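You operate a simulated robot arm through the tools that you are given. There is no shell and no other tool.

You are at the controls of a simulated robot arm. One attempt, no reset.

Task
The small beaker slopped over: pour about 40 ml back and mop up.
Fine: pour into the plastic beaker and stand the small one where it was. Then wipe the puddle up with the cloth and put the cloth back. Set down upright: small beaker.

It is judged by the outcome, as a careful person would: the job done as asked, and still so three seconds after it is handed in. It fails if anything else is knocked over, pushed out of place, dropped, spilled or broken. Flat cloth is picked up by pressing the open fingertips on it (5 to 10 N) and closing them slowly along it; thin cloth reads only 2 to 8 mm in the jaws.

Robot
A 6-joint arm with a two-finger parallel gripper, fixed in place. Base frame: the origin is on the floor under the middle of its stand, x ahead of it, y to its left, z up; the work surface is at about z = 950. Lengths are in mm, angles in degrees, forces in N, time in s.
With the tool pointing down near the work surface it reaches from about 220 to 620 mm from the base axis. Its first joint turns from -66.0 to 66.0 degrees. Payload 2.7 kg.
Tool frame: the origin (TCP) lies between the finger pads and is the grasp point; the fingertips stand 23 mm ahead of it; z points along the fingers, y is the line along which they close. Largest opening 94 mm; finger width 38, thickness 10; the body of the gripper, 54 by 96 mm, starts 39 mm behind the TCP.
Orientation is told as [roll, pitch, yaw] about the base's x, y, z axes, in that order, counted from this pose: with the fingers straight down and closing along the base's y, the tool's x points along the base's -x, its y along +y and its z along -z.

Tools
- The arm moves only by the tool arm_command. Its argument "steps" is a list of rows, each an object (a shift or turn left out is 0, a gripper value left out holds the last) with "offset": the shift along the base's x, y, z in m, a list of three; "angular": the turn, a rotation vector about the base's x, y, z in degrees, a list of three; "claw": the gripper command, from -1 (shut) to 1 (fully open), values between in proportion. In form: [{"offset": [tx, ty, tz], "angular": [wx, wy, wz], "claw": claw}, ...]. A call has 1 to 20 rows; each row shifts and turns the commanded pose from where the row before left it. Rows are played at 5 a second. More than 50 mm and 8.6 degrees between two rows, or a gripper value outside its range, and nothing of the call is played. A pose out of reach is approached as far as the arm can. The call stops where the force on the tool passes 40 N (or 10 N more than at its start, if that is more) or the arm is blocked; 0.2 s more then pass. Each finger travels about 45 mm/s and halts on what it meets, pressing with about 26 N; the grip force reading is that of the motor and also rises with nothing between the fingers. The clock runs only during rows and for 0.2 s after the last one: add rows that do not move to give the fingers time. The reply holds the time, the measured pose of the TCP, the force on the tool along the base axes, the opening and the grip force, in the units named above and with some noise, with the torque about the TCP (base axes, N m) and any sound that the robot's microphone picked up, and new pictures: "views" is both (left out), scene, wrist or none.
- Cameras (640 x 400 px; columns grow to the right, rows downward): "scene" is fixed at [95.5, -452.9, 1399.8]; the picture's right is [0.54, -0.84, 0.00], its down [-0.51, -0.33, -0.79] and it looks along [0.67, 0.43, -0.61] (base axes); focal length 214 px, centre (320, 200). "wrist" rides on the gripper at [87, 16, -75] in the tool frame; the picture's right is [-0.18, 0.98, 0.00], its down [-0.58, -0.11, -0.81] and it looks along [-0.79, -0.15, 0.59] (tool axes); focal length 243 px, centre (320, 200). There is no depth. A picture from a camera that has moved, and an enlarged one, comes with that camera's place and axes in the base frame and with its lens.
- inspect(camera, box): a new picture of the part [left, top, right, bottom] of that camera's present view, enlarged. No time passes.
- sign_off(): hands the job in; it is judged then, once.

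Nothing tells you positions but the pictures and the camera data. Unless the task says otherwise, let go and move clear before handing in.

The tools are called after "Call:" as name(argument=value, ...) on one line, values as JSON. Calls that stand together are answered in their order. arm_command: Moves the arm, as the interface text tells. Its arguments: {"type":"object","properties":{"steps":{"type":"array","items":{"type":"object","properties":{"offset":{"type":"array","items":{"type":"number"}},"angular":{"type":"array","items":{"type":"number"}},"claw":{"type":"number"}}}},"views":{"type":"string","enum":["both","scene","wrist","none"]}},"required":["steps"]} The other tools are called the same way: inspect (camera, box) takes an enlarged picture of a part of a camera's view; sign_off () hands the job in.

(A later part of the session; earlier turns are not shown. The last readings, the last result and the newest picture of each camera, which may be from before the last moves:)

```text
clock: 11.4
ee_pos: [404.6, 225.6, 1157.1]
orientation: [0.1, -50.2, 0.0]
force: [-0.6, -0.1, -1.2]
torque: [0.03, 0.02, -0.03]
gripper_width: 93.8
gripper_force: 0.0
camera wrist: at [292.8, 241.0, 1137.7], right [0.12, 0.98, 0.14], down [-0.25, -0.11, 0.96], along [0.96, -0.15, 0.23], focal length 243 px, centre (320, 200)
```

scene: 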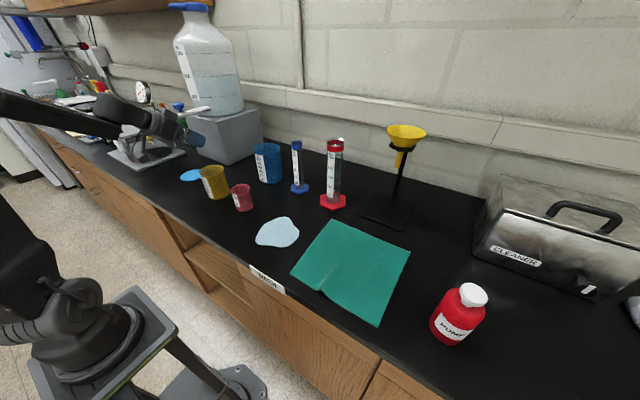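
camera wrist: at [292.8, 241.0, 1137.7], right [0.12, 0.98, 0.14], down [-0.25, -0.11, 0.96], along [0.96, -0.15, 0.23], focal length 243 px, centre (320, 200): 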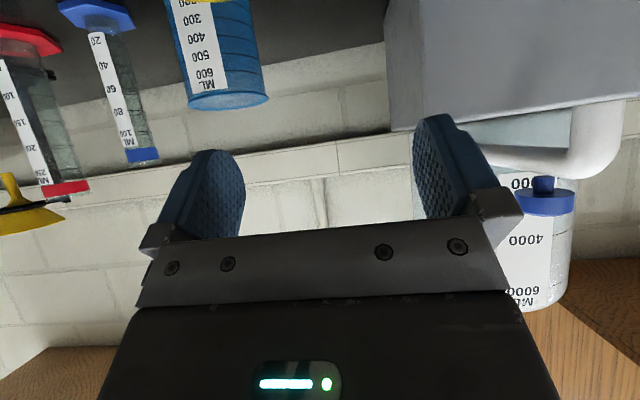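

Pitching the tool forward works at (405, 226, 1157). Now I'll rehearse the roll.

Call:
arm_command(steps=[{"angular": [8.2, 0, 0]}, {"angular": [8.2, 0, 0]}, {"angular": [8.2, 0, 0]}, {"angular": [8.2, 0, 0]}, {"angular": [8.2, 0, 0]}, {"angular": [8.2, 0, 0]}, {"angular": [8.2, 0, 0]}, {"angular": [8.2, 0, 0]}, {"angular": [8.2, 0, 0]}, {"angular": [8.2, 0, 0]}, {"offset": [0, 0, 0]}], views="both")

```text
clock: 13.8
ee_pos: [375.8, 284.8, 1235.3]
orientation: [63.2, -27.4, -43.8]
force: [-0.3, 0.0, 0.2]
torque: [0.0, 0.03, 0.01]
gripper_width: 93.9
gripper_force: 0.1
out of reach, approached as far as the arm can: row 4, 5, 6, 7, 8, 9, 10
camera wrist: at [263.6, 310.1, 1237.8], right [0.13, 0.49, 0.86], down [-0.25, -0.83, 0.5], along [0.96, -0.28, 0.01], focal length 243 px, centre (320, 200)
```

scene: 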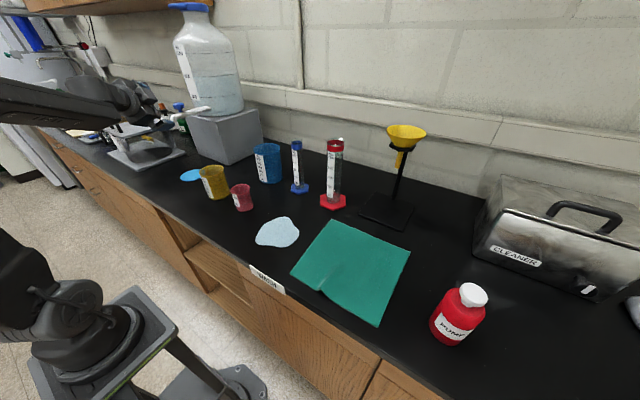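
wrist: 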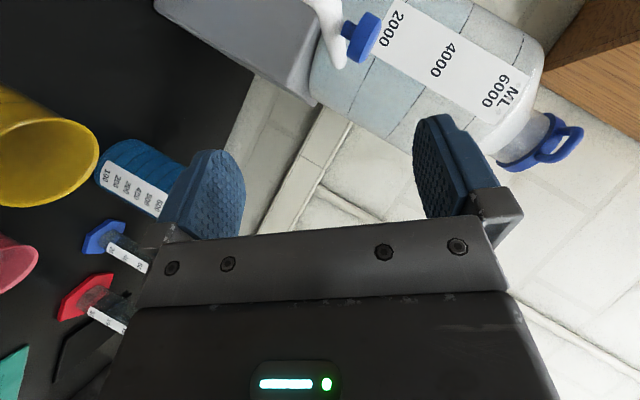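

That roll direction hit the arm's limits at about 53°, so I'm glad I tried it empty. I'll undo it and rehearse the opposite roll, pouring toward +y with the hand on the -y side of yellow.

Call:
arm_command(steps=[{"offset": [0.005, -0.02, 0], "angular": [-8, 0, 0]}, {"offset": [0.005, -0.02, 0], "angular": [-8, 0, 0]}, {"offset": [0.005, -0.02, -0.01], "angular": [-8, 0, 0]}, {"offset": [0.005, -0.02, -0.02], "angular": [-8, 0, 0]}, {"offset": [0.005, -0.02, -0.02], "angular": [-8, 0, 0]}, {"offset": [0.005, -0.02, -0.02], "angular": [-8, 0, 0]}, {"offset": [0, -0.02, -0.01], "angular": [-5, 0, 0]}, {"offset": [0, 0, 0]}], views="none")

Call:
arm_command(steps=[{"angular": [-8.2, 0, 0]}, {"angular": [-8.2, 0, 0]}, {"angular": [-8.2, 0, 0]}, {"angular": [-8.2, 0, 0]}, {"offset": [0, 0, 0]}], views="none")

Call:
arm_command(steps=[{"angular": [-8.2, 0, 0]}, {"angular": [-8.2, 0, 0]}, {"angular": [-8.2, 0, 0]}, {"angular": [-8.2, 0, 0]}, {"offset": [0, 0, 0]}], views="both")

```text
clock: 15.6
ee_pos: [405.8, 154.7, 1163.1]
orientation: [6.6, -51.3, -5.5]
force: [-0.2, 0.9, 0.5]
torque: [0.0, 0.02, -0.03]
gripper_width: 93.7
gripper_force: 0.1
out of reach, approached as far as the arm can: row 1
```

```text
clock: 16.8
ee_pos: [406.4, 154.7, 1163.1]
orientation: [-41.4, -43.3, 30.9]
force: [0.1, 0.7, -0.6]
torque: [-0.02, 0.01, 0.03]
gripper_width: 93.8
gripper_force: 0.1
```

```text
clock: 18.0
ee_pos: [406.9, 154.9, 1164.1]
orientation: [-71.5, -22.0, 47.8]
force: [0.1, 0.0, 0.5]
torque: [0.02, 0.0, -0.03]
gripper_width: 93.9
gripper_force: 0.0
camera wrist: at [294.4, 143.5, 1138.1], right [0.12, 0.59, -0.79], down [-0.27, 0.79, 0.55], along [0.96, 0.15, 0.25], focal length 243 px, centre (320, 200)
```

scene: 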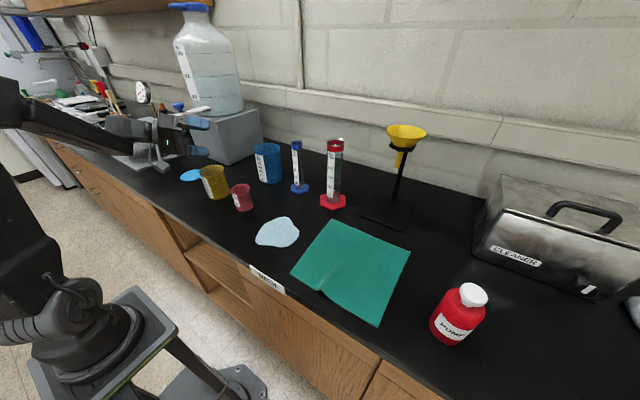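
wrist: 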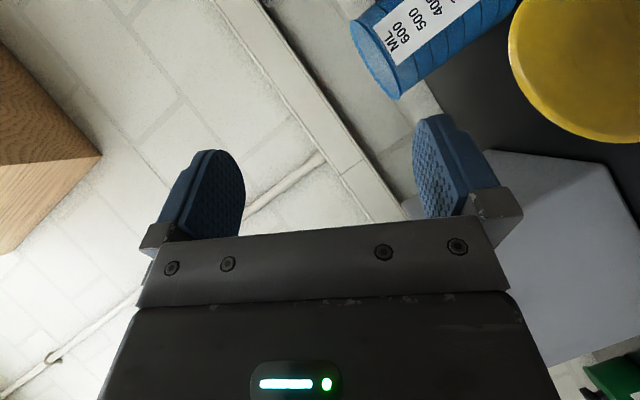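

The negative roll works so far at about -60°. I'll continue to about -85° to see whether it holds.

Call:
arm_command(steps=[{"angular": [-8.2, 0, 0]}, {"angular": [-8.2, 0, 0]}, {"angular": [-8.2, 0, 0]}, {"offset": [0, 0, 0]}], views="none")

Call:
arm_command(steps=[{"offset": [0, -0.03, -0.03]}, {"offset": [0, 0, -0.02]}, {"offset": [0, 0, 0]}], views="both")

```text
clock: 19.0
ee_pos: [406.5, 153.0, 1164.3]
orientation: [-87.8, -3.1, 51.5]
force: [0.0, 0.8, -0.5]
torque: [0.0, 0.02, -0.02]
gripper_width: 94.4
gripper_force: 0.1
```

```text
clock: 19.8
ee_pos: [409.2, 124.5, 1112.4]
orientation: [-87.7, -3.3, 51.4]
force: [-0.1, -0.4, 0.4]
torque: [0.01, 0.01, -0.01]
gripper_width: 94.0
gripper_force: 0.0
camera wrist: at [297.2, 104.9, 1094.1], right [0.12, 0.21, -0.97], down [-0.27, 0.95, 0.17], along [0.96, 0.24, 0.17], focal length 243 px, centre (320, 200)
```

scene: 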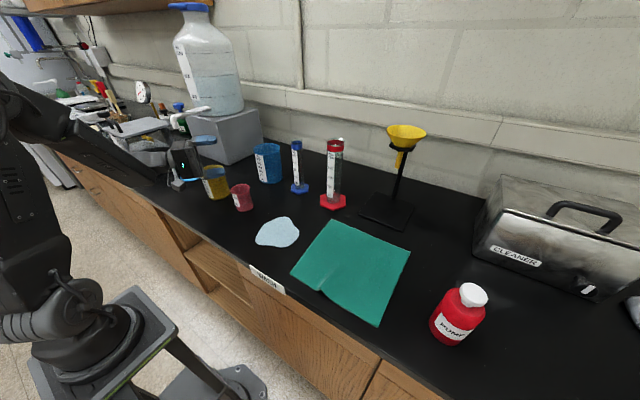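
wrist: 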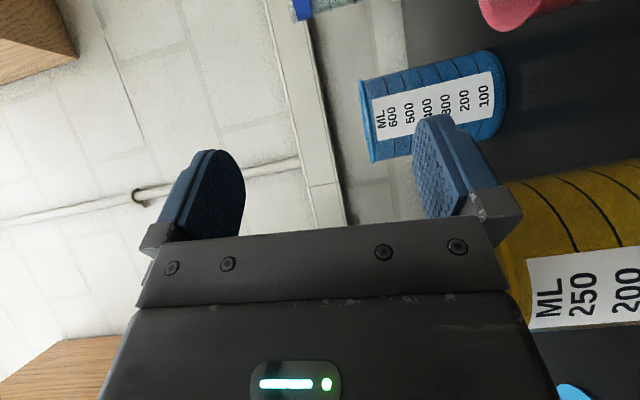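

The pour posture toward +y is reachable at the height I need. I'll roll back upright and go to a pre-grasp pose behind and above pink.

Call:
arm_command(steps=[{"offset": [0, -0.01, 0.03]}, {"offset": [-0.01, -0.01, 0.02], "angular": [8.2, 0, 0]}, {"offset": [-0.01, -0.01, 0], "angular": [8.2, 0, 0]}, {"offset": [-0.01, -0.01, 0], "angular": [8.2, 0, 0]}, {"offset": [-0.01, -0.01, 0], "angular": [8.2, 0, 0]}, {"offset": [-0.01, -0.01, 0], "angular": [8.2, 0, 0]}, {"offset": [-0.01, -0.0135, 0], "angular": [8.2, 0, 0]}, {"offset": [-0.003, 0, 0], "angular": [8.2, 0, 0]}, {"offset": [0, 0, -0.01], "angular": [8.2, 0, 0]}, {"offset": [0, 0, -0.02], "angular": [8.2, 0, 0]}, {"offset": [0, 0, -0.03], "angular": [8.2, 0, 0]}, {"offset": [0, 0, -0.02], "angular": [3.8, 0, 0]}, {"offset": [0, 0, 0]}], views="both")

```text
clock: 22.6
ee_pos: [360.8, 54.4, 1105.5]
orientation: [-1.9, -52.5, 1.4]
force: [-0.5, 0.1, -0.2]
torque: [0.01, 0.02, 0.01]
gripper_width: 94.0
gripper_force: 0.0
out of reach, approached as far as the arm can: row 11, 12
camera wrist: at [249.6, 72.1, 1080.1], right [0.11, 0.99, 0.13], down [-0.29, -0.09, 0.95], along [0.95, -0.15, 0.27], focal length 243 px, centre (320, 200)
```

scene: 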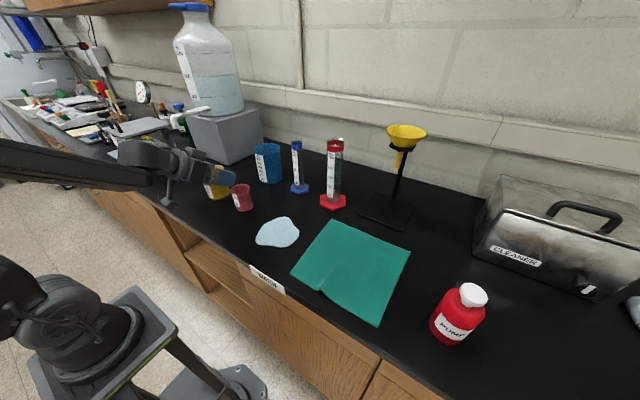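
wrist: 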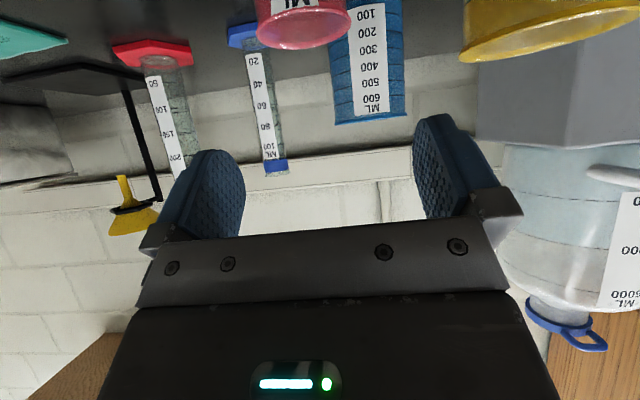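

Pink's rim appears exactly where my estimate (419, 51) predicts, so the lateral alignment is good. I'll straighten the tool to a clean -50° pitch and descend part way, checking reach.

Call:
arm_command(steps=[{"offset": [0.012, -0.0034, 0.0], "angular": [1.9, 2.5, -1.4]}, {"offset": [0.008, 0, -0.02]}, {"offset": [0.005, 0, -0.02]}, {"offset": [0, 0, 0]}], views="wrist")

```text
clock: 23.6
ee_pos: [386.9, 52.1, 1064.1]
orientation: [2.4, -48.9, -3.7]
force: [0.5, 0.0, -0.4]
torque: [0.04, 0.03, -0.01]
gripper_width: 93.7
gripper_force: 0.1
camera wrist: at [274.8, 72.3, 1047.3], right [0.15, 0.97, 0.17], down [-0.23, -0.13, 0.96], along [0.96, -0.18, 0.2], focal length 243 px, centre (320, 200)
```

wrist: 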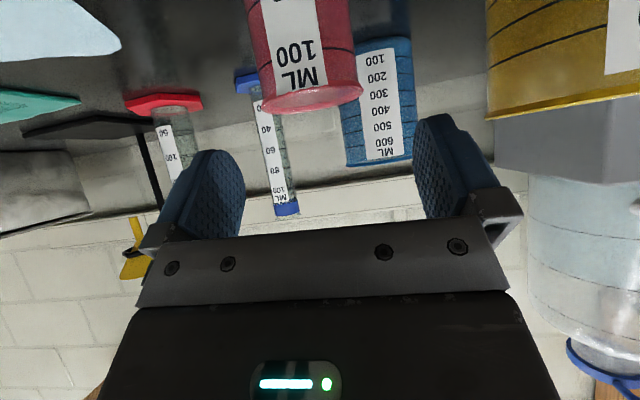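

Now correcting the small orientation error and continuing down toward the grasp.

Call:
arm_command(steps=[{"offset": [0.004, -0.0005, -0.012], "angular": [-1.54, -1.1, 1.86]}, {"offset": [0.005, -0.0005, -0.018]}, {"offset": [0.004, 0, -0.014]}, {"offset": [0, 0, 0]}], views="both")

```text
clock: 24.6
ee_pos: [397.2, 70.4, 1017.1]
orientation: [-0.2, -50.0, -0.1]
force: [0.8, -0.1, 0.0]
torque: [-0.02, 0.0, -0.01]
gripper_width: 94.3
gripper_force: 0.1
out of reach, approached as far as the arm can: row 1, 3
camera wrist: at [285.1, 87.4, 998.1], right [0.12, 0.98, 0.14], down [-0.24, -0.11, 0.96], along [0.96, -0.15, 0.23], focal length 243 px, centre (320, 200)
```

scene: 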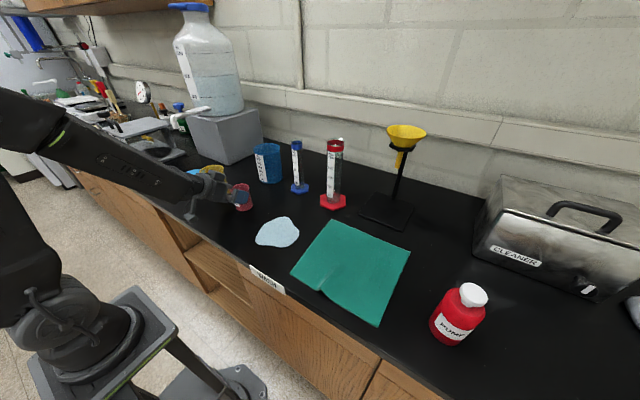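
wrist: 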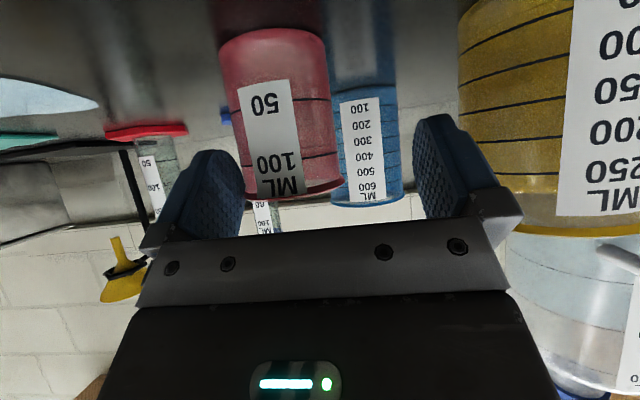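

The -50° pitch is right at the arm's inner limit here and it slid sideways to y = 70, though pink still appears unmoved. I'll use a -45° pitch instead, which has more reach margin, and re-centre.

Call:
arm_command(steps=[{"offset": [0.0, -0.0, 0.004], "angular": [0, 5, 0]}, {"offset": [0.0, -0.01, 0.0]}, {"offset": [0.0, -0.0094, 0.0]}, {"offset": [0, 0, 0]}], views="wrist")

```text
clock: 25.6
ee_pos: [407.9, 52.8, 1029.3]
orientation: [-1.3, -44.4, 0.1]
force: [-0.1, 1.2, -0.1]
torque: [0.02, 0.01, 0.01]
gripper_width: 93.7
gripper_force: 0.1
out of reach, approached as far as the arm can: row 3
camera wrist: at [293.2, 70.6, 1019.9], right [0.14, 0.98, 0.11], down [-0.15, -0.09, 0.98], along [0.98, -0.16, 0.13], focal length 243 px, centre (320, 200)
```

wrist: 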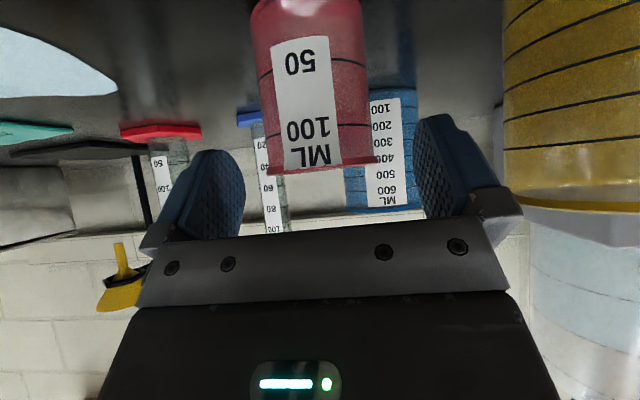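

At -44° it is still nudging against the inner reach limit. I'll lift slightly, ease to about -35° pitch, and test the grasp height with fingers open around pink.

Call:
arm_command(steps=[{"offset": [0.0, -0.001, 0.01], "angular": [0.5, 4.7, 0.4]}, {"offset": [0.0, -0.001, 0.0], "angular": [0.5, 4.7, 0.4]}, {"offset": [-0.002, 0, -0.01]}, {"offset": [-0.002, 0, -0.01]}, {"offset": [0, 0, 0]}], views="none")

```text
clock: 26.8
ee_pos: [393.9, 49.5, 1010.8]
orientation: [1.5, -35.8, 0.0]
force: [0.2, -0.5, -1.2]
torque: [-0.01, -0.04, 0.0]
gripper_width: 93.9
gripper_force: 0.0
```

That pose is reached cleanly at about -36° pitch. I'll step down to the grasp height and look.

Call:
arm_command(steps=[{"offset": [0.004, 0.001, -0.008], "angular": [-0.8, 0, 0]}, {"offset": [0.004, 0.001, -0.008]}, {"offset": [0.002, 0, -0.005]}, {"offset": [0, 0, 0]}], views="both")

```text
clock: 27.8
ee_pos: [403.7, 52.0, 990.8]
orientation: [0.4, -35.6, 0.5]
force: [-0.2, 0.2, 0.5]
torque: [0.01, -0.02, 0.0]
gripper_width: 94.1
gripper_force: 0.1
camera wrist: at [289.1, 66.6, 999.5], right [0.14, 0.98, 0.11], down [0.01, -0.11, 0.99], along [0.99, -0.13, -0.02], focal length 243 px, centre (320, 200)
```

scene: 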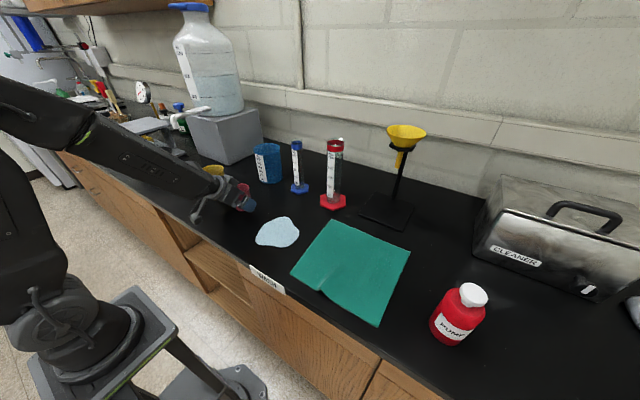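
wrist: 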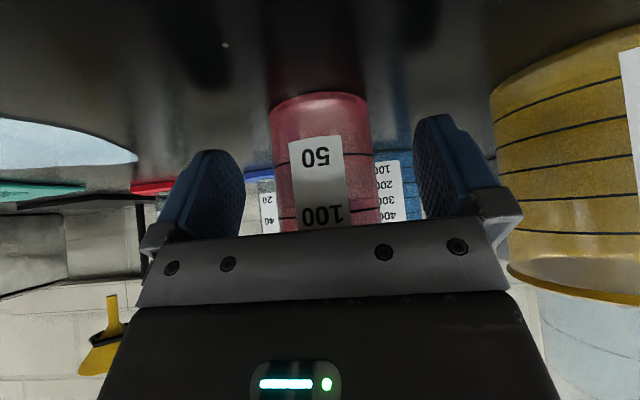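

I'm at the grasp pose with pink centred between the fingers, and the camera is almost level with it. I'll zoom in to look for the liquid level through the wall.

Call:
inspect(camera="wrist", box=[255, 80, 385, 235])

Call:
inspect(camera="wrist", box=[480, 20, 640, 310])

```text
2.58 times, centred on (320, 158) of wrist
camera zoom: at [289.1, 66.6, 999.5], right [0.14, 0.98, 0.11], down [0.01, -0.11, 0.99], along [0.99, -0.13, -0.02], focal length 626 px, centre (320, 310)
```

zoom: 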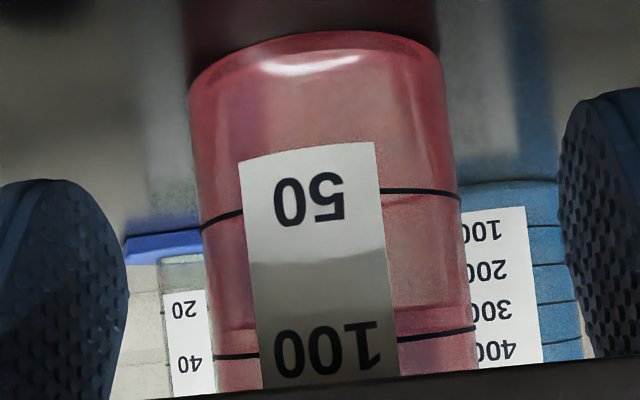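

```text
1.38 times, centred on (560, 165) of wrist
camera zoom: at [289.1, 66.6, 999.5], right [0.14, 0.98, 0.11], down [0.01, -0.11, 0.99], along [0.99, -0.13, -0.02], focal length 335 px, centre (-11, 248)
```

zoom: 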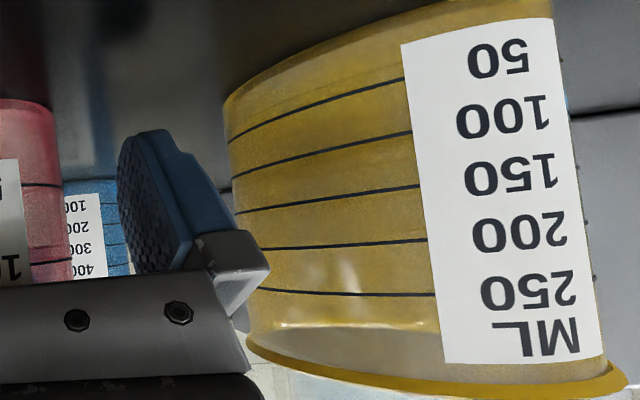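

There is a colour boundary on pink between the 50 and 100 lines, and I want to see it more closely.

Call:
inspect(camera="wrist", box=[340, 140, 385, 235])

Call:
inspect(camera="wrist", box=[262, 90, 310, 235])

Call:
inspect(camera="wrist", box=[340, 170, 384, 232])

```text
4.21 times, centred on (362, 188) of wrist
camera zoom: at [289.1, 66.6, 999.5], right [0.14, 0.98, 0.11], down [0.01, -0.11, 0.99], along [0.99, -0.13, -0.02], focal length 1022 px, centre (141, 253)
```

zoom: 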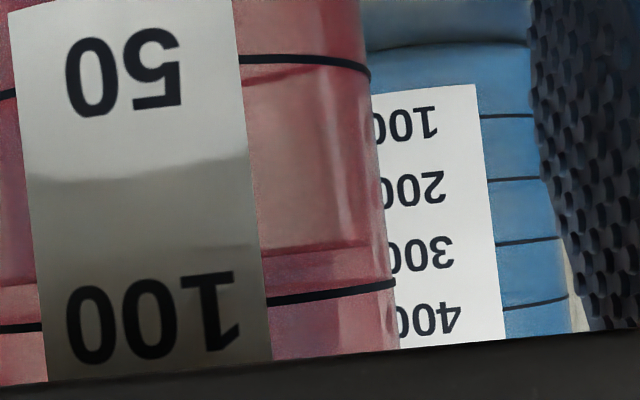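

```text
2.76 times, centred on (286, 162) of wrist
camera zoom: at [289.1, 66.6, 999.5], right [0.14, 0.98, 0.11], down [0.01, -0.11, 0.99], along [0.99, -0.13, -0.02], focal length 669 px, centre (414, 303)
```

zoom: 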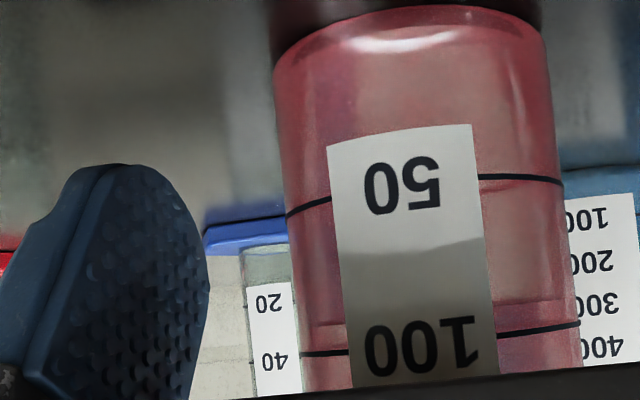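

```text
6.45 times, centred on (362, 201) of wrist
camera zoom: at [289.1, 66.6, 999.5], right [0.14, 0.98, 0.11], down [0.01, -0.11, 0.99], along [0.99, -0.13, -0.02], focal length 1565 px, centre (49, 194)
```

zoom: 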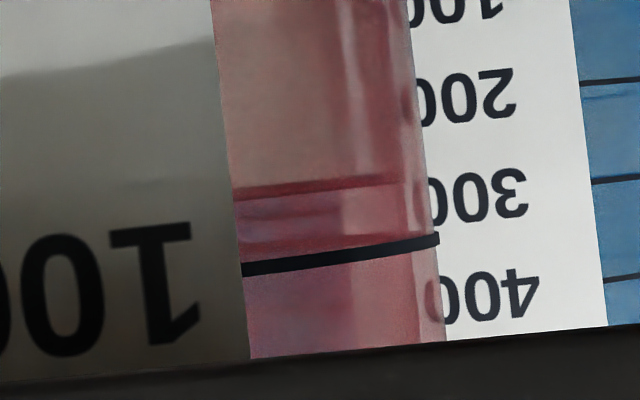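

The liquid is too clear to read through the wall, so I'll rely on weight, tilt geometry and yellow's own scale later. First I'll rehearse the pour roll from this -36° pitch, still empty-handed, so nothing surprises me with the beaker in hand.

Call:
arm_command(steps=[{"offset": [0, 0, 0.03]}, {"offset": [0, 0, 0.04]}, {"offset": [0, 0, 0.04]}, {"offset": [0, 0.02, 0.03]}, {"offset": [0, 0.03, 0], "angular": [-8, 0, 0]}, {"offset": [0, 0.03, 0], "angular": [-8, 0, 0]}, {"offset": [0, 0.007, 0], "angular": [-8, 0, 0]}, {"angular": [-8, 0, 0]}, {"angular": [-8, 0, 0]}, {"angular": [-8, 0, 0]}, {"angular": [-8, 0, 0]}, {"offset": [0, 0, 0]}], views="none")

Call:
arm_command(steps=[{"angular": [-8, 0, 0]}, {"angular": [-8, 0, 0]}, {"angular": [-8, 0, 0]}, {"angular": [-5, 0, 0]}, {"offset": [0, 0, 0]}], views="none")

Call:
arm_command(steps=[{"offset": [0, 0, -0.01]}, {"offset": [0, 0, 0]}], views="both")

```text
clock: 30.4
ee_pos: [402.6, 139.6, 1131.6]
orientation: [-60.6, -18.5, 31.0]
force: [-0.1, -0.7, 0.0]
torque: [0.04, -0.04, 0.01]
gripper_width: 93.8
gripper_force: 0.1
out of reach, approached as far as the arm can: row 1, 2
```

```text
clock: 31.6
ee_pos: [403.3, 138.4, 1131.0]
orientation: [-85.3, -2.3, 35.6]
force: [0.4, -0.4, 0.4]
torque: [0.01, -0.03, -0.01]
gripper_width: 93.9
gripper_force: 0.0
```

```text
clock: 32.2
ee_pos: [401.1, 137.9, 1120.9]
orientation: [-85.1, -2.5, 35.6]
force: [0.0, -0.6, -0.4]
torque: [0.0, -0.01, 0.01]
gripper_width: 93.8
gripper_force: 0.0
camera wrist: at [288.0, 149.2, 1106.2], right [0.13, 0.2, -0.97], down [0.0, 0.98, 0.2], along [0.99, -0.03, 0.13], focal length 243 px, centre (320, 200)
```

scene: 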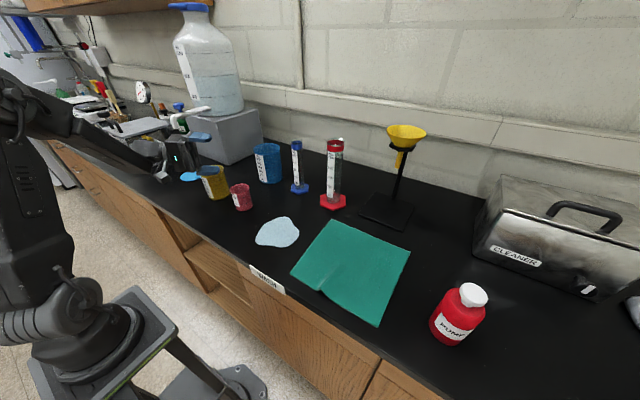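
wrist: 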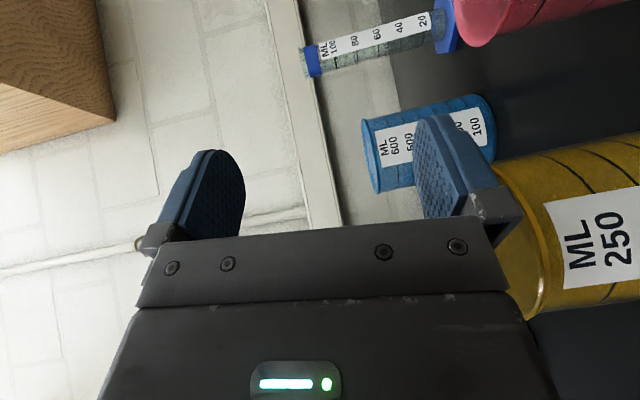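

The roll works from there too, but lifting straight up at azimuth 0 was flagged, probably because the wrist is nearly straight (singular). Approaching pink at about 40° azimuth keeps the wrist bent, so I'll unroll, yaw +40° and pitch to -45° high up, and check.

Call:
arm_command(steps=[{"offset": [0, -0.02, 0.02]}, {"offset": [0, -0.02, 0.02], "angular": [8.3, 0, 0]}, {"offset": [0, -0.02, 0.0], "angular": [8.3, 0, 0]}, {"offset": [0, -0.02, 0.0], "angular": [8.3, 0, 0]}, {"angular": [8.3, 0, 0]}, {"angular": [8.3, 0, 0]}, {"angular": [8.3, 0, 0]}, {"angular": [8.3, 0, 0]}, {"angular": [8.3, 0, 0]}, {"angular": [8.3, 0, 0]}, {"angular": [8.3, 0, 0]}, {"angular": [0, 0, 8]}, {"angular": [0, 0, 8]}, {"angular": [0, 0, 8]}, {"angular": [0, 0, 8]}, {"angular": [0, 0, 8]}, {"angular": [3.02, -3.6, 0]}, {"angular": [3.02, -3.6, 0]}, {"offset": [0, 0, 0]}], views="both")

```text
clock: 36.2
ee_pos: [402.1, 58.5, 1160.4]
orientation: [-2.5, -45.0, 42.3]
force: [0.5, 0.4, -0.2]
torque: [-0.01, 0.0, -0.02]
gripper_width: 94.0
gripper_force: 0.1
camera wrist: at [306.3, -4.1, 1150.1], right [-0.54, 0.83, 0.1], down [-0.07, -0.16, 0.98], along [0.84, 0.53, 0.15], focal length 243 px, centre (320, 200)
```

scene: 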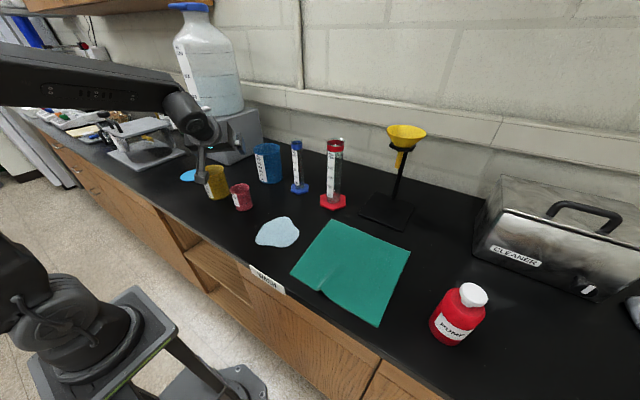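
wrist: 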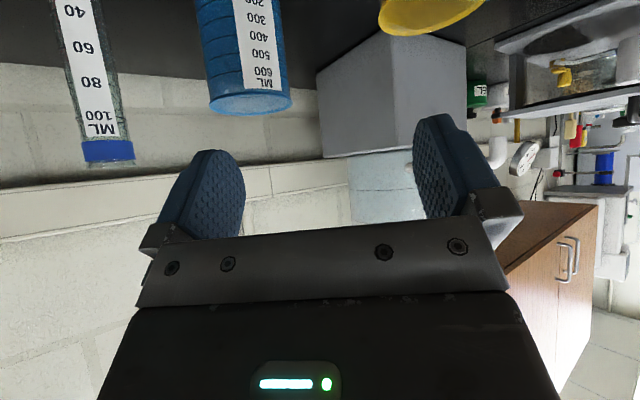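

No flags this time. I'll rehearse the pour roll from this azimuth at the spot beside yellow.

Call:
arm_command(steps=[{"offset": [0.01, 0.02, 0], "angular": [1.31, 1.19, 0]}, {"offset": [0.01, 0.03, 0]}, {"offset": [0.012, 0.0315, 0]}, {"angular": [-6.23, -5.32, 0]}, {"angular": [-6.23, -5.32, 0]}, {"angular": [-6.23, -5.32, 0]}, {"angular": [-6.23, -5.32, 0]}, {"angular": [-6.23, -5.32, 0]}, {"angular": [-6.23, -5.32, 0]}, {"angular": [-6.23, -5.32, 0]}, {"angular": [-6.23, -5.32, 0]}, {"angular": [-6.23, -5.32, 0]}, {"angular": [-6.23, -5.32, 0]}, {"offset": [0, 0, 0]}], views="none")

Call:
arm_command(steps=[{"offset": [0, 0, -0.02]}, {"offset": [0, 0, -0.015]}, {"offset": [0, 0, 0]}], views="both")

```text
clock: 39.2
ee_pos: [434.4, 140.5, 1160.4]
orientation: [-84.2, -5.6, 85.2]
force: [-0.5, 0.2, 0.3]
torque: [-0.01, 0.01, -0.02]
gripper_width: 93.9
gripper_force: 0.0
```

```text
clock: 40.0
ee_pos: [434.4, 141.9, 1124.7]
orientation: [-84.2, -5.8, 85.2]
force: [-0.2, 0.0, 0.3]
torque: [0.01, -0.02, -0.01]
gripper_width: 93.9
gripper_force: 0.1
camera wrist: at [352.1, 61.9, 1107.4], right [-0.08, 0.29, -0.95], down [-0.74, 0.62, 0.25], along [0.67, 0.73, 0.17], focal length 243 px, centre (320, 200)
```

scene: 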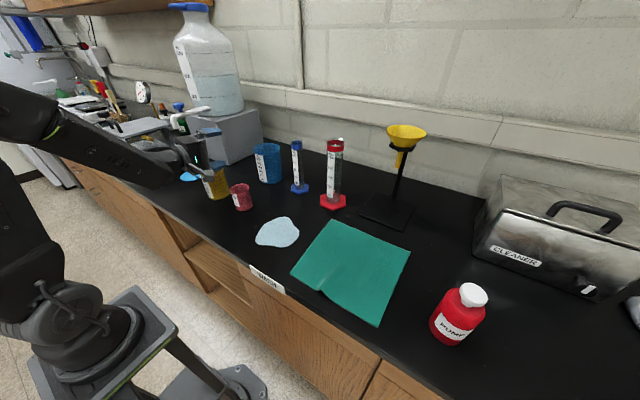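
wrist: 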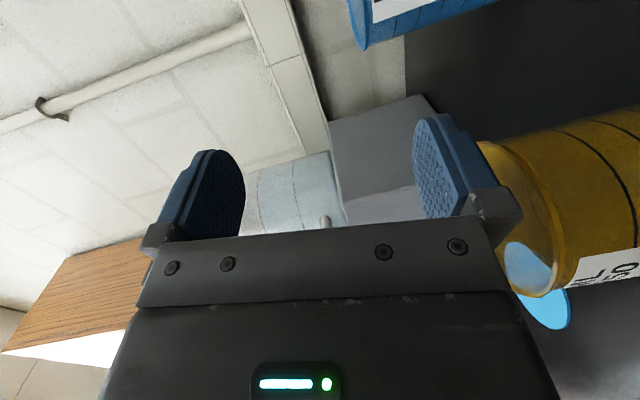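

The pour posture is clean from this azimuth. I'll unroll and move to a pre-grasp position above pink.

Call:
arm_command(steps=[{"offset": [0, -0.01, 0.035]}, {"offset": [0, -0.02, 0], "angular": [6.23, 5.32, 0]}, {"offset": [0, -0.02, 0], "angular": [6.23, 5.32, 0]}, {"offset": [-0.005, -0.02, 0], "angular": [6.23, 5.32, 0]}, {"offset": [-0.005, -0.02, 0], "angular": [6.23, 5.32, 0]}, {"offset": [-0.005, -0.01, 0], "angular": [6.23, 5.32, 0]}, {"offset": [-0.005, 0, 0], "angular": [6.23, 5.32, 0]}, {"offset": [-0.006, 0, 0], "angular": [6.23, 5.32, 0]}, {"angular": [6.23, 5.32, 0]}, {"angular": [6.23, 5.32, 0]}, {"angular": [6.23, 5.32, 0]}, {"offset": [0, 0, -0.04]}, {"offset": [0, 0, -0.04]}, {"offset": [0, 0, 0]}], views="both")

```text
clock: 43.0
ee_pos: [395.0, 62.2, 1088.7]
orientation: [0.2, -45.1, 40.6]
force: [-0.3, 0.3, 0.4]
torque: [0.01, 0.0, 0.02]
gripper_width: 94.0
gripper_force: 0.1
out of reach, approached as far as the arm can: row 5, 6
camera wrist: at [296.7, 0.4, 1079.1], right [-0.54, 0.83, 0.13], down [-0.05, -0.19, 0.98], along [0.84, 0.52, 0.14], focal length 243 px, centre (320, 200)
```

scene: 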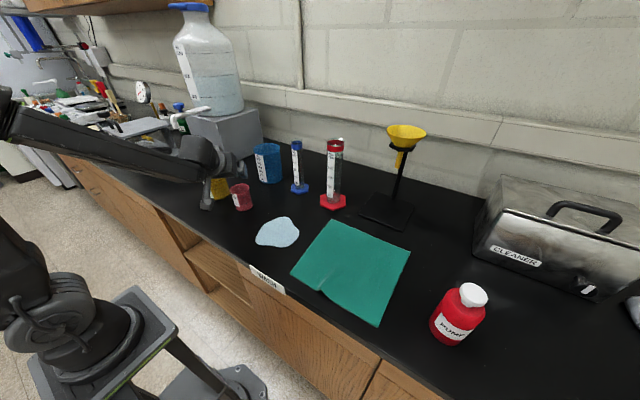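
wrist: 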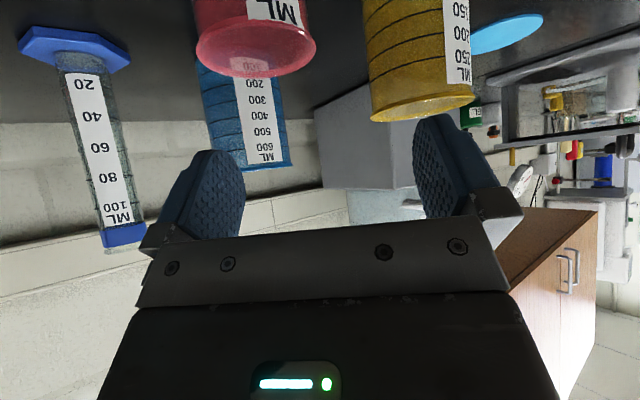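

It ended at (395, 62, 1089), slightly off because two rows crossed an awkward wrist zone; with the beaker in hand I'll unroll only at the pour spot. I'll shift over pink and descend part way.

Call:
arm_command(steps=[{"offset": [0.0134, -0.0203, 0]}, {"offset": [0, 0, -0.02]}, {"offset": [0, 0, -0.02]}, {"offset": [0, 0, 0]}], views="wrist")

```text
clock: 44.0
ee_pos: [407.1, 41.5, 1045.5]
orientation: [0.1, -45.0, 40.5]
force: [-0.3, 0.7, -0.5]
torque: [-0.01, -0.01, 0.01]
gripper_width: 93.8
gripper_force: 0.1
camera wrist: at [310.2, -20.7, 1036.8], right [-0.54, 0.83, 0.13], down [-0.05, -0.19, 0.98], along [0.84, 0.52, 0.14], focal length 243 px, centre (320, 200)
```

wrist: 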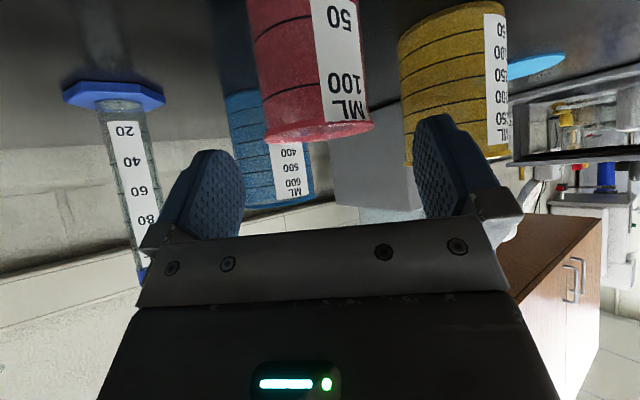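

Pink is centred between the fingers. I'll descend to grasp height.

Call:
arm_command(steps=[{"offset": [0.0005, 0, -0.014]}, {"offset": [0.0005, 0, -0.014]}, {"offset": [0, 0, -0.014]}, {"offset": [0, 0, -0.0125]}, {"offset": [0, 0, 0]}], views="both")

```text
clock: 45.2
ee_pos: [406.4, 42.6, 992.2]
orientation: [0.1, -45.0, 40.5]
force: [0.4, -0.7, -0.4]
torque: [-0.01, 0.02, -0.06]
gripper_width: 94.1
gripper_force: 0.0
camera wrist: at [309.3, -19.4, 982.8], right [-0.54, 0.83, 0.13], down [-0.05, -0.19, 0.98], along [0.84, 0.52, 0.14], focal length 243 px, centre (320, 200)
```

scene: 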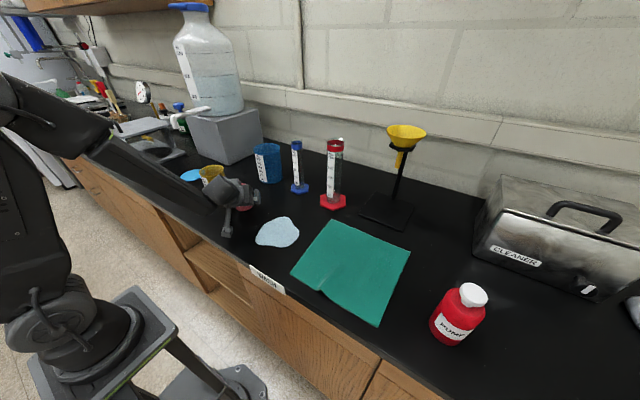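
wrist: 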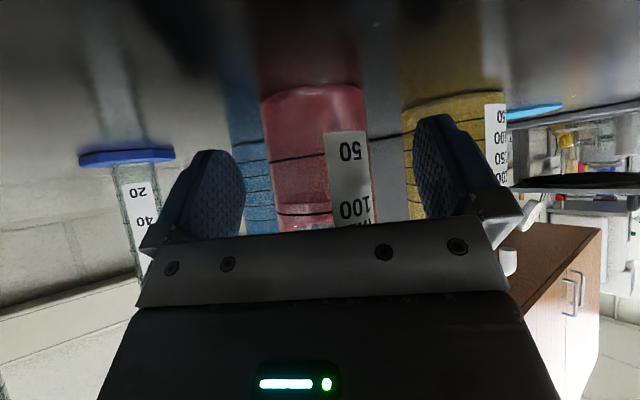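

Call:
inspect(camera="wrist", box=[250, 75, 380, 235])

Call:
inspect(camera="scene", box=[180, 150, 300, 245])

```text
2.50 times, centred on (315, 155) of wrist
camera zoom: at [309.3, -19.4, 982.8], right [-0.54, 0.83, 0.13], down [-0.05, -0.19, 0.98], along [0.84, 0.52, 0.14], focal length 606 px, centre (332, 312)
```

zoom: 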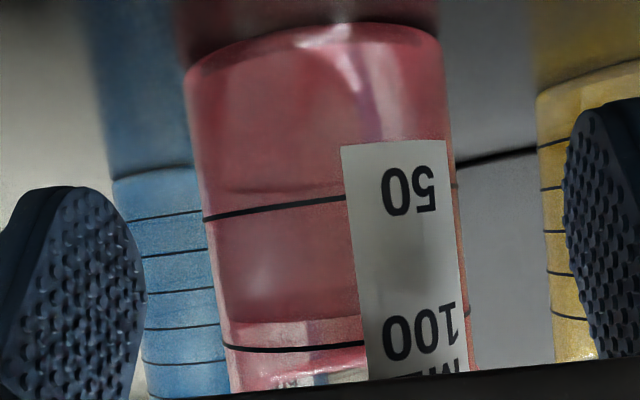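

```text
4.21 times, centred on (240, 198) of scene
camera zoom: at [95.5, -452.9, 1399.8], right [0.54, -0.84, 0.0], down [-0.51, -0.33, -0.79], along [0.67, 0.43, -0.61], focal length 903 px, centre (657, 210)
```

zoom: 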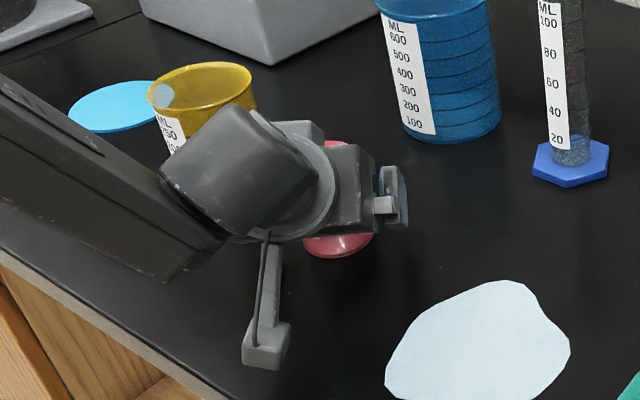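

There's a clear boundary in pink just under the 100 line. I read it as about 90 ml, and refraction would explain why the floor looked raised from above. I'll check yellow's wall the same way.

Call:
inspect(camera="wrist", box=[390, 80, 520, 230])

Call:
inspect(camera="wrist", box=[260, 180, 350, 232])

Call:
inspect(camera="wrist", box=[225, 110, 290, 240])

```text
2.67 times, centred on (455, 155) of wrist
camera zoom: at [309.3, -19.4, 982.8], right [-0.54, 0.83, 0.13], down [-0.05, -0.19, 0.98], along [0.84, 0.52, 0.14], focal length 647 px, centre (-40, 320)
```

zoom: 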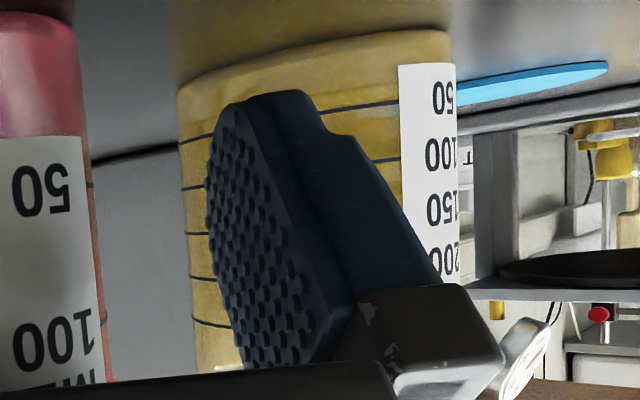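

```text
7.11 times, centred on (305, 206) of wrist
camera zoom: at [309.3, -19.4, 982.8], right [-0.54, 0.83, 0.13], down [-0.05, -0.19, 0.98], along [0.84, 0.52, 0.14], focal length 1725 px, centre (427, 157)
```

zoom: 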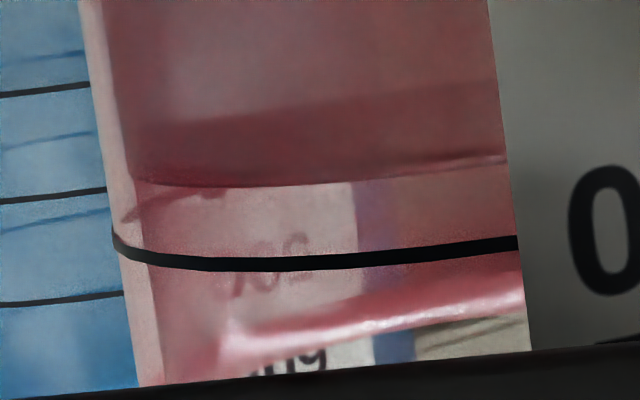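

```text
3.08 times, centred on (258, 175) of wrist
camera zoom: at [309.3, -19.4, 982.8], right [-0.54, 0.83, 0.13], down [-0.05, -0.19, 0.98], along [0.84, 0.52, 0.14], focal length 746 px, centre (512, 277)
```

zoom: 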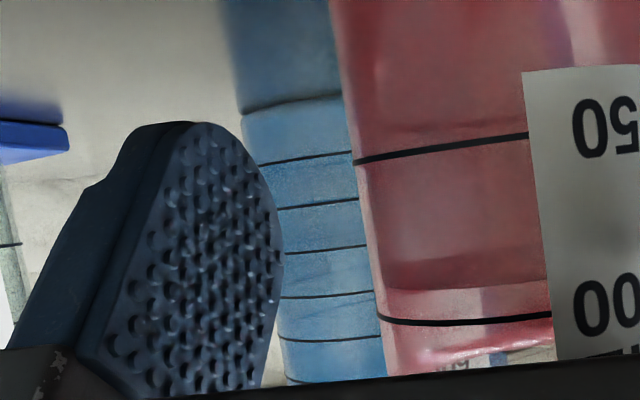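

The side view is decisive: pink's surface is about 4.6 mm below its 100 line, so it holds about 91 ml, and pouring 40 ml should leave it right around the 50 line. Yellow looks essentially empty. I'll now close the fingers gently on pink.

Call:
arm_command(steps=[{"claw": 0.6}, {"claw": 0.4}, {"claw": 0.3}, {"claw": 0.2}, {"claw": 0.1}, {"claw": 0.0}, {"claw": 0.0}, {"claw": 0.0}], views="wrist")

```text
clock: 47.0
ee_pos: [406.6, 42.0, 992.2]
orientation: [0.1, -45.0, 40.5]
force: [-0.7, -0.5, 1.6]
torque: [0.02, -0.04, -0.02]
gripper_width: 55.9
gripper_force: 26.0
camera wrist: at [309.4, -19.4, 983.1], right [-0.54, 0.83, 0.13], down [-0.05, -0.19, 0.98], along [0.84, 0.52, 0.14], focal length 243 px, centre (320, 200)
```

wrist: 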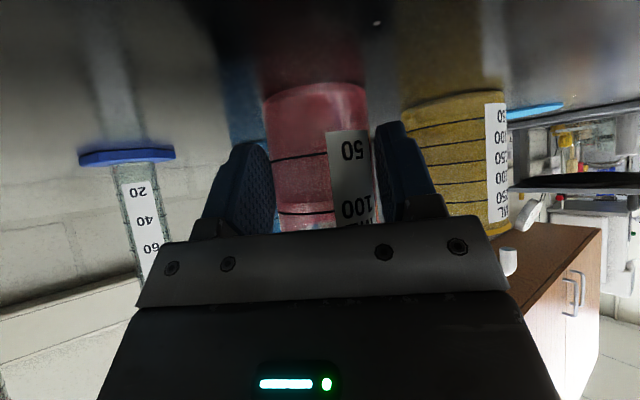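

Gripped at 55.9 mm with 26 N. I'll lift gently a little and check that the beaker comes along upright.

Call:
arm_command(steps=[{"offset": [0, 0, 0.003]}, {"offset": [0, 0, 0.006]}, {"offset": [0, 0, 0.01]}, {"offset": [0, 0, 0.012]}, {"offset": [0, 0, 0.012]}, {"offset": [0, 0, 0.0]}, {"offset": [0, 0, 0.0]}], views="both")

```text
clock: 48.6
ee_pos: [407.4, 42.4, 1034.2]
orientation: [0.1, -44.9, 40.6]
force: [1.1, 0.4, -1.3]
torque: [0.0, 0.06, -0.02]
gripper_width: 55.6
gripper_force: 25.9
camera wrist: at [309.9, -19.4, 1025.3], right [-0.54, 0.83, 0.13], down [-0.05, -0.19, 0.98], along [0.84, 0.52, 0.14], focal length 243 px, centre (320, 200)
```

scene: 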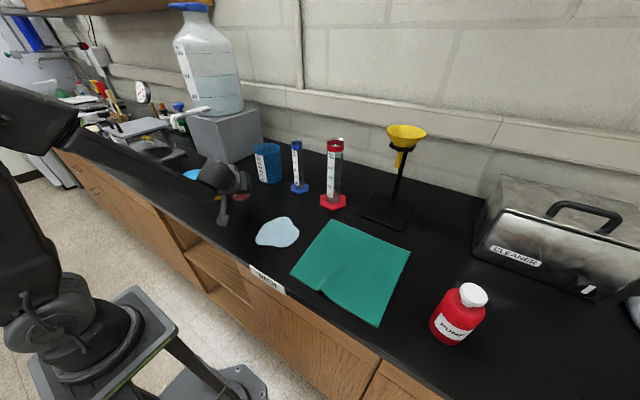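
wrist: 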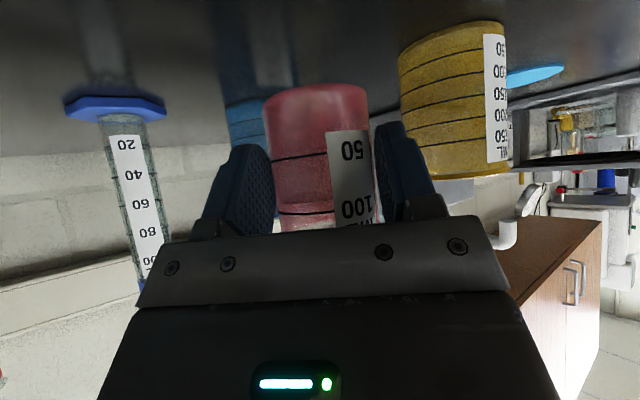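

The beaker lifted cleanly and sits still in the grip. I'll continue up to carrying height, then over to the pour spot in gentle steps.

Call:
arm_command(steps=[{"offset": [0, 0, 0.01]}, {"offset": [0, 0, 0.018]}, {"offset": [0, 0, 0.02]}, {"offset": [0, 0, 0.02]}, {"offset": [0, 0, 0.02]}, {"offset": [0, 0, 0.02]}, {"offset": [0, 0, 0.012]}, {"offset": [0, 0, 0.006]}, {"offset": [0, 0, 0]}, {"offset": [0, 0, 0]}], views="wrist")

```text
clock: 50.8
ee_pos: [407.3, 41.0, 1160.4]
orientation: [0.1, -45.0, 40.6]
force: [0.5, -0.5, -1.5]
torque: [-0.03, 0.05, -0.02]
gripper_width: 55.8
gripper_force: 26.1
camera wrist: at [309.7, -20.9, 1150.7], right [-0.54, 0.83, 0.13], down [-0.05, -0.19, 0.98], along [0.84, 0.52, 0.14], focal length 243 px, centre (320, 200)
```

wrist: 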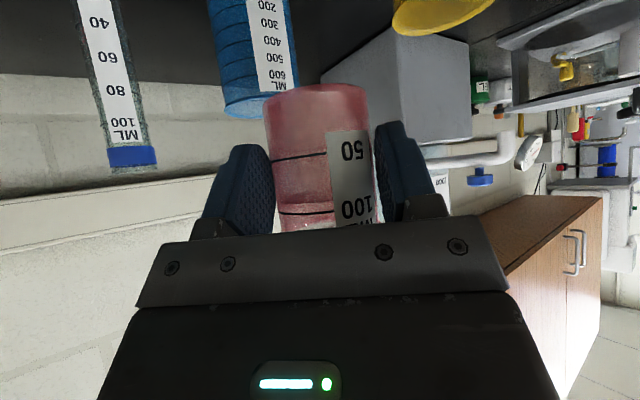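

Call:
inspect(camera="wrist", box=[255, 80, 385, 235])

Call:
arm_command(steps=[{"offset": [0.004, 0.01, 0]}, {"offset": [0.007, 0.018, 0]}, {"offset": [0.007, 0.018, 0]}, {"offset": [0.007, 0.018, 0]}, {"offset": [0.005, 0.016, 0]}, {"offset": [0.0032, 0.0109, 0]}, {"offset": [0, 0, 0]}, {"offset": [0, 0, 0]}], views="both")

```text
2.58 times, centred on (320, 158) of wrist
camera zoom: at [309.7, -20.9, 1150.7], right [-0.54, 0.83, 0.13], down [-0.05, -0.19, 0.98], along [0.84, 0.52, 0.14], focal length 626 px, centre (320, 310)
```

zoom: 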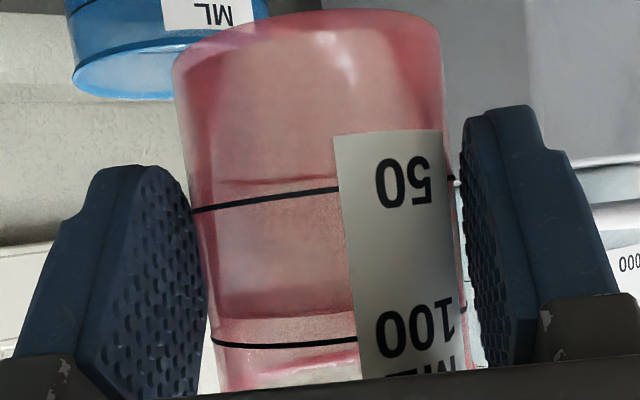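

```text
clock: 52.6
ee_pos: [439.9, 134.3, 1159.8]
orientation: [0.0, -45.0, 40.5]
force: [-0.3, 0.6, -0.5]
torque: [-0.03, 0.04, -0.01]
gripper_width: 55.6
gripper_force: 26.1
camera wrist: at [342.4, 72.2, 1150.3], right [-0.54, 0.83, 0.13], down [-0.05, -0.19, 0.98], along [0.84, 0.52, 0.14], focal length 243 px, centre (320, 200)
```

scene: 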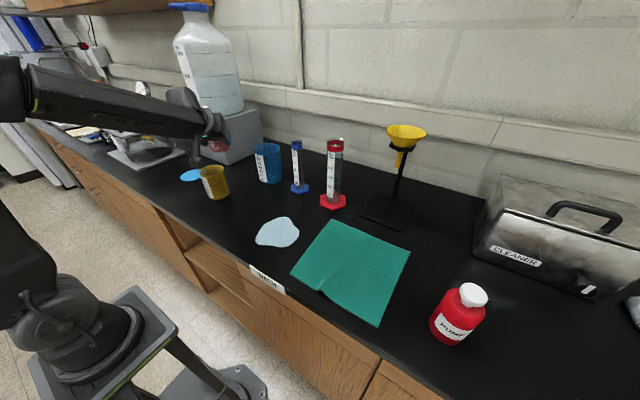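
wrist: 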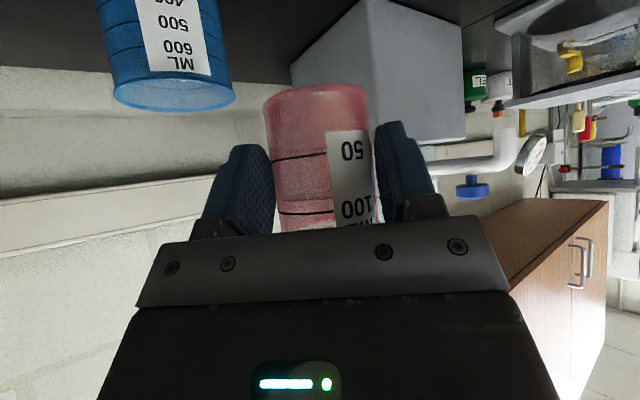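

Pink is beside yellow and steady. I'll tilt to 30°, which is below the angle where it should start pouring, lower to pouring height, and check alignment.

Call:
arm_command(steps=[{"offset": [0, -0.001, -0.005], "angular": [-2.28, -1.95, 0]}, {"offset": [0, -0.001, -0.01], "angular": [-3.8, -3.25, 0]}, {"offset": [0, 0, -0.012], "angular": [-3.8, -3.25, 0]}, {"offset": [0, 0, -0.012], "angular": [-3.8, -3.25, 0]}, {"offset": [0, 0, -0.008], "angular": [-3.8, -3.25, 0]}, {"offset": [0, 0, -0.003], "angular": [-3.8, -3.25, 0]}, {"angular": [-1.52, -1.3, 0]}, {"offset": [0, 0, 0]}, {"offset": [0, 0, 0]}], views="both")

```text
clock: 54.6
ee_pos: [436.4, 141.0, 1113.8]
orientation: [-35.5, -38.5, 64.6]
force: [0.6, 0.0, -0.9]
torque: [-0.01, 0.02, 0.0]
gripper_width: 55.6
gripper_force: 25.6
out of reach, approached as far as the arm can: row 6
camera wrist: at [343.2, 74.2, 1099.0], right [-0.51, 0.79, -0.33], down [-0.34, 0.17, 0.93], along [0.79, 0.58, 0.19], focal length 243 px, centre (320, 200)
```

scene: 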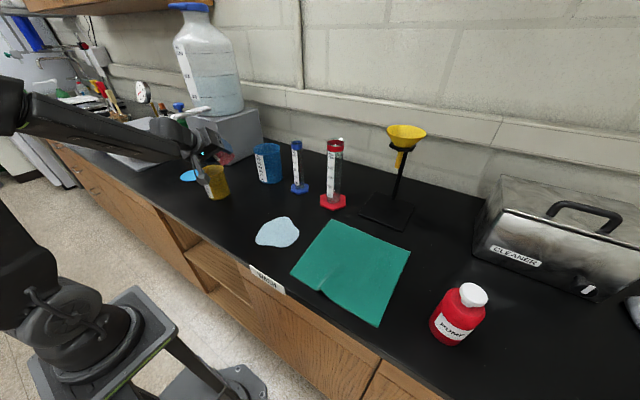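
wrist: 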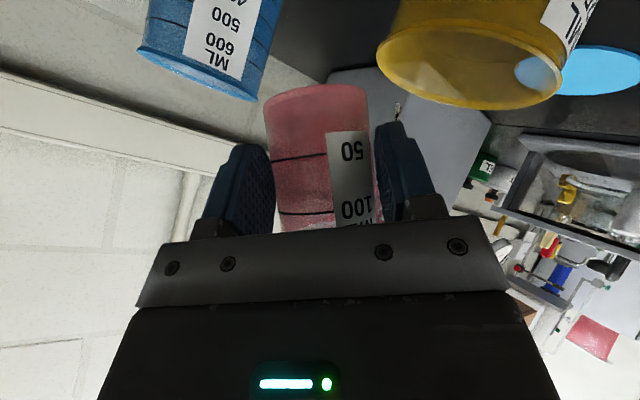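

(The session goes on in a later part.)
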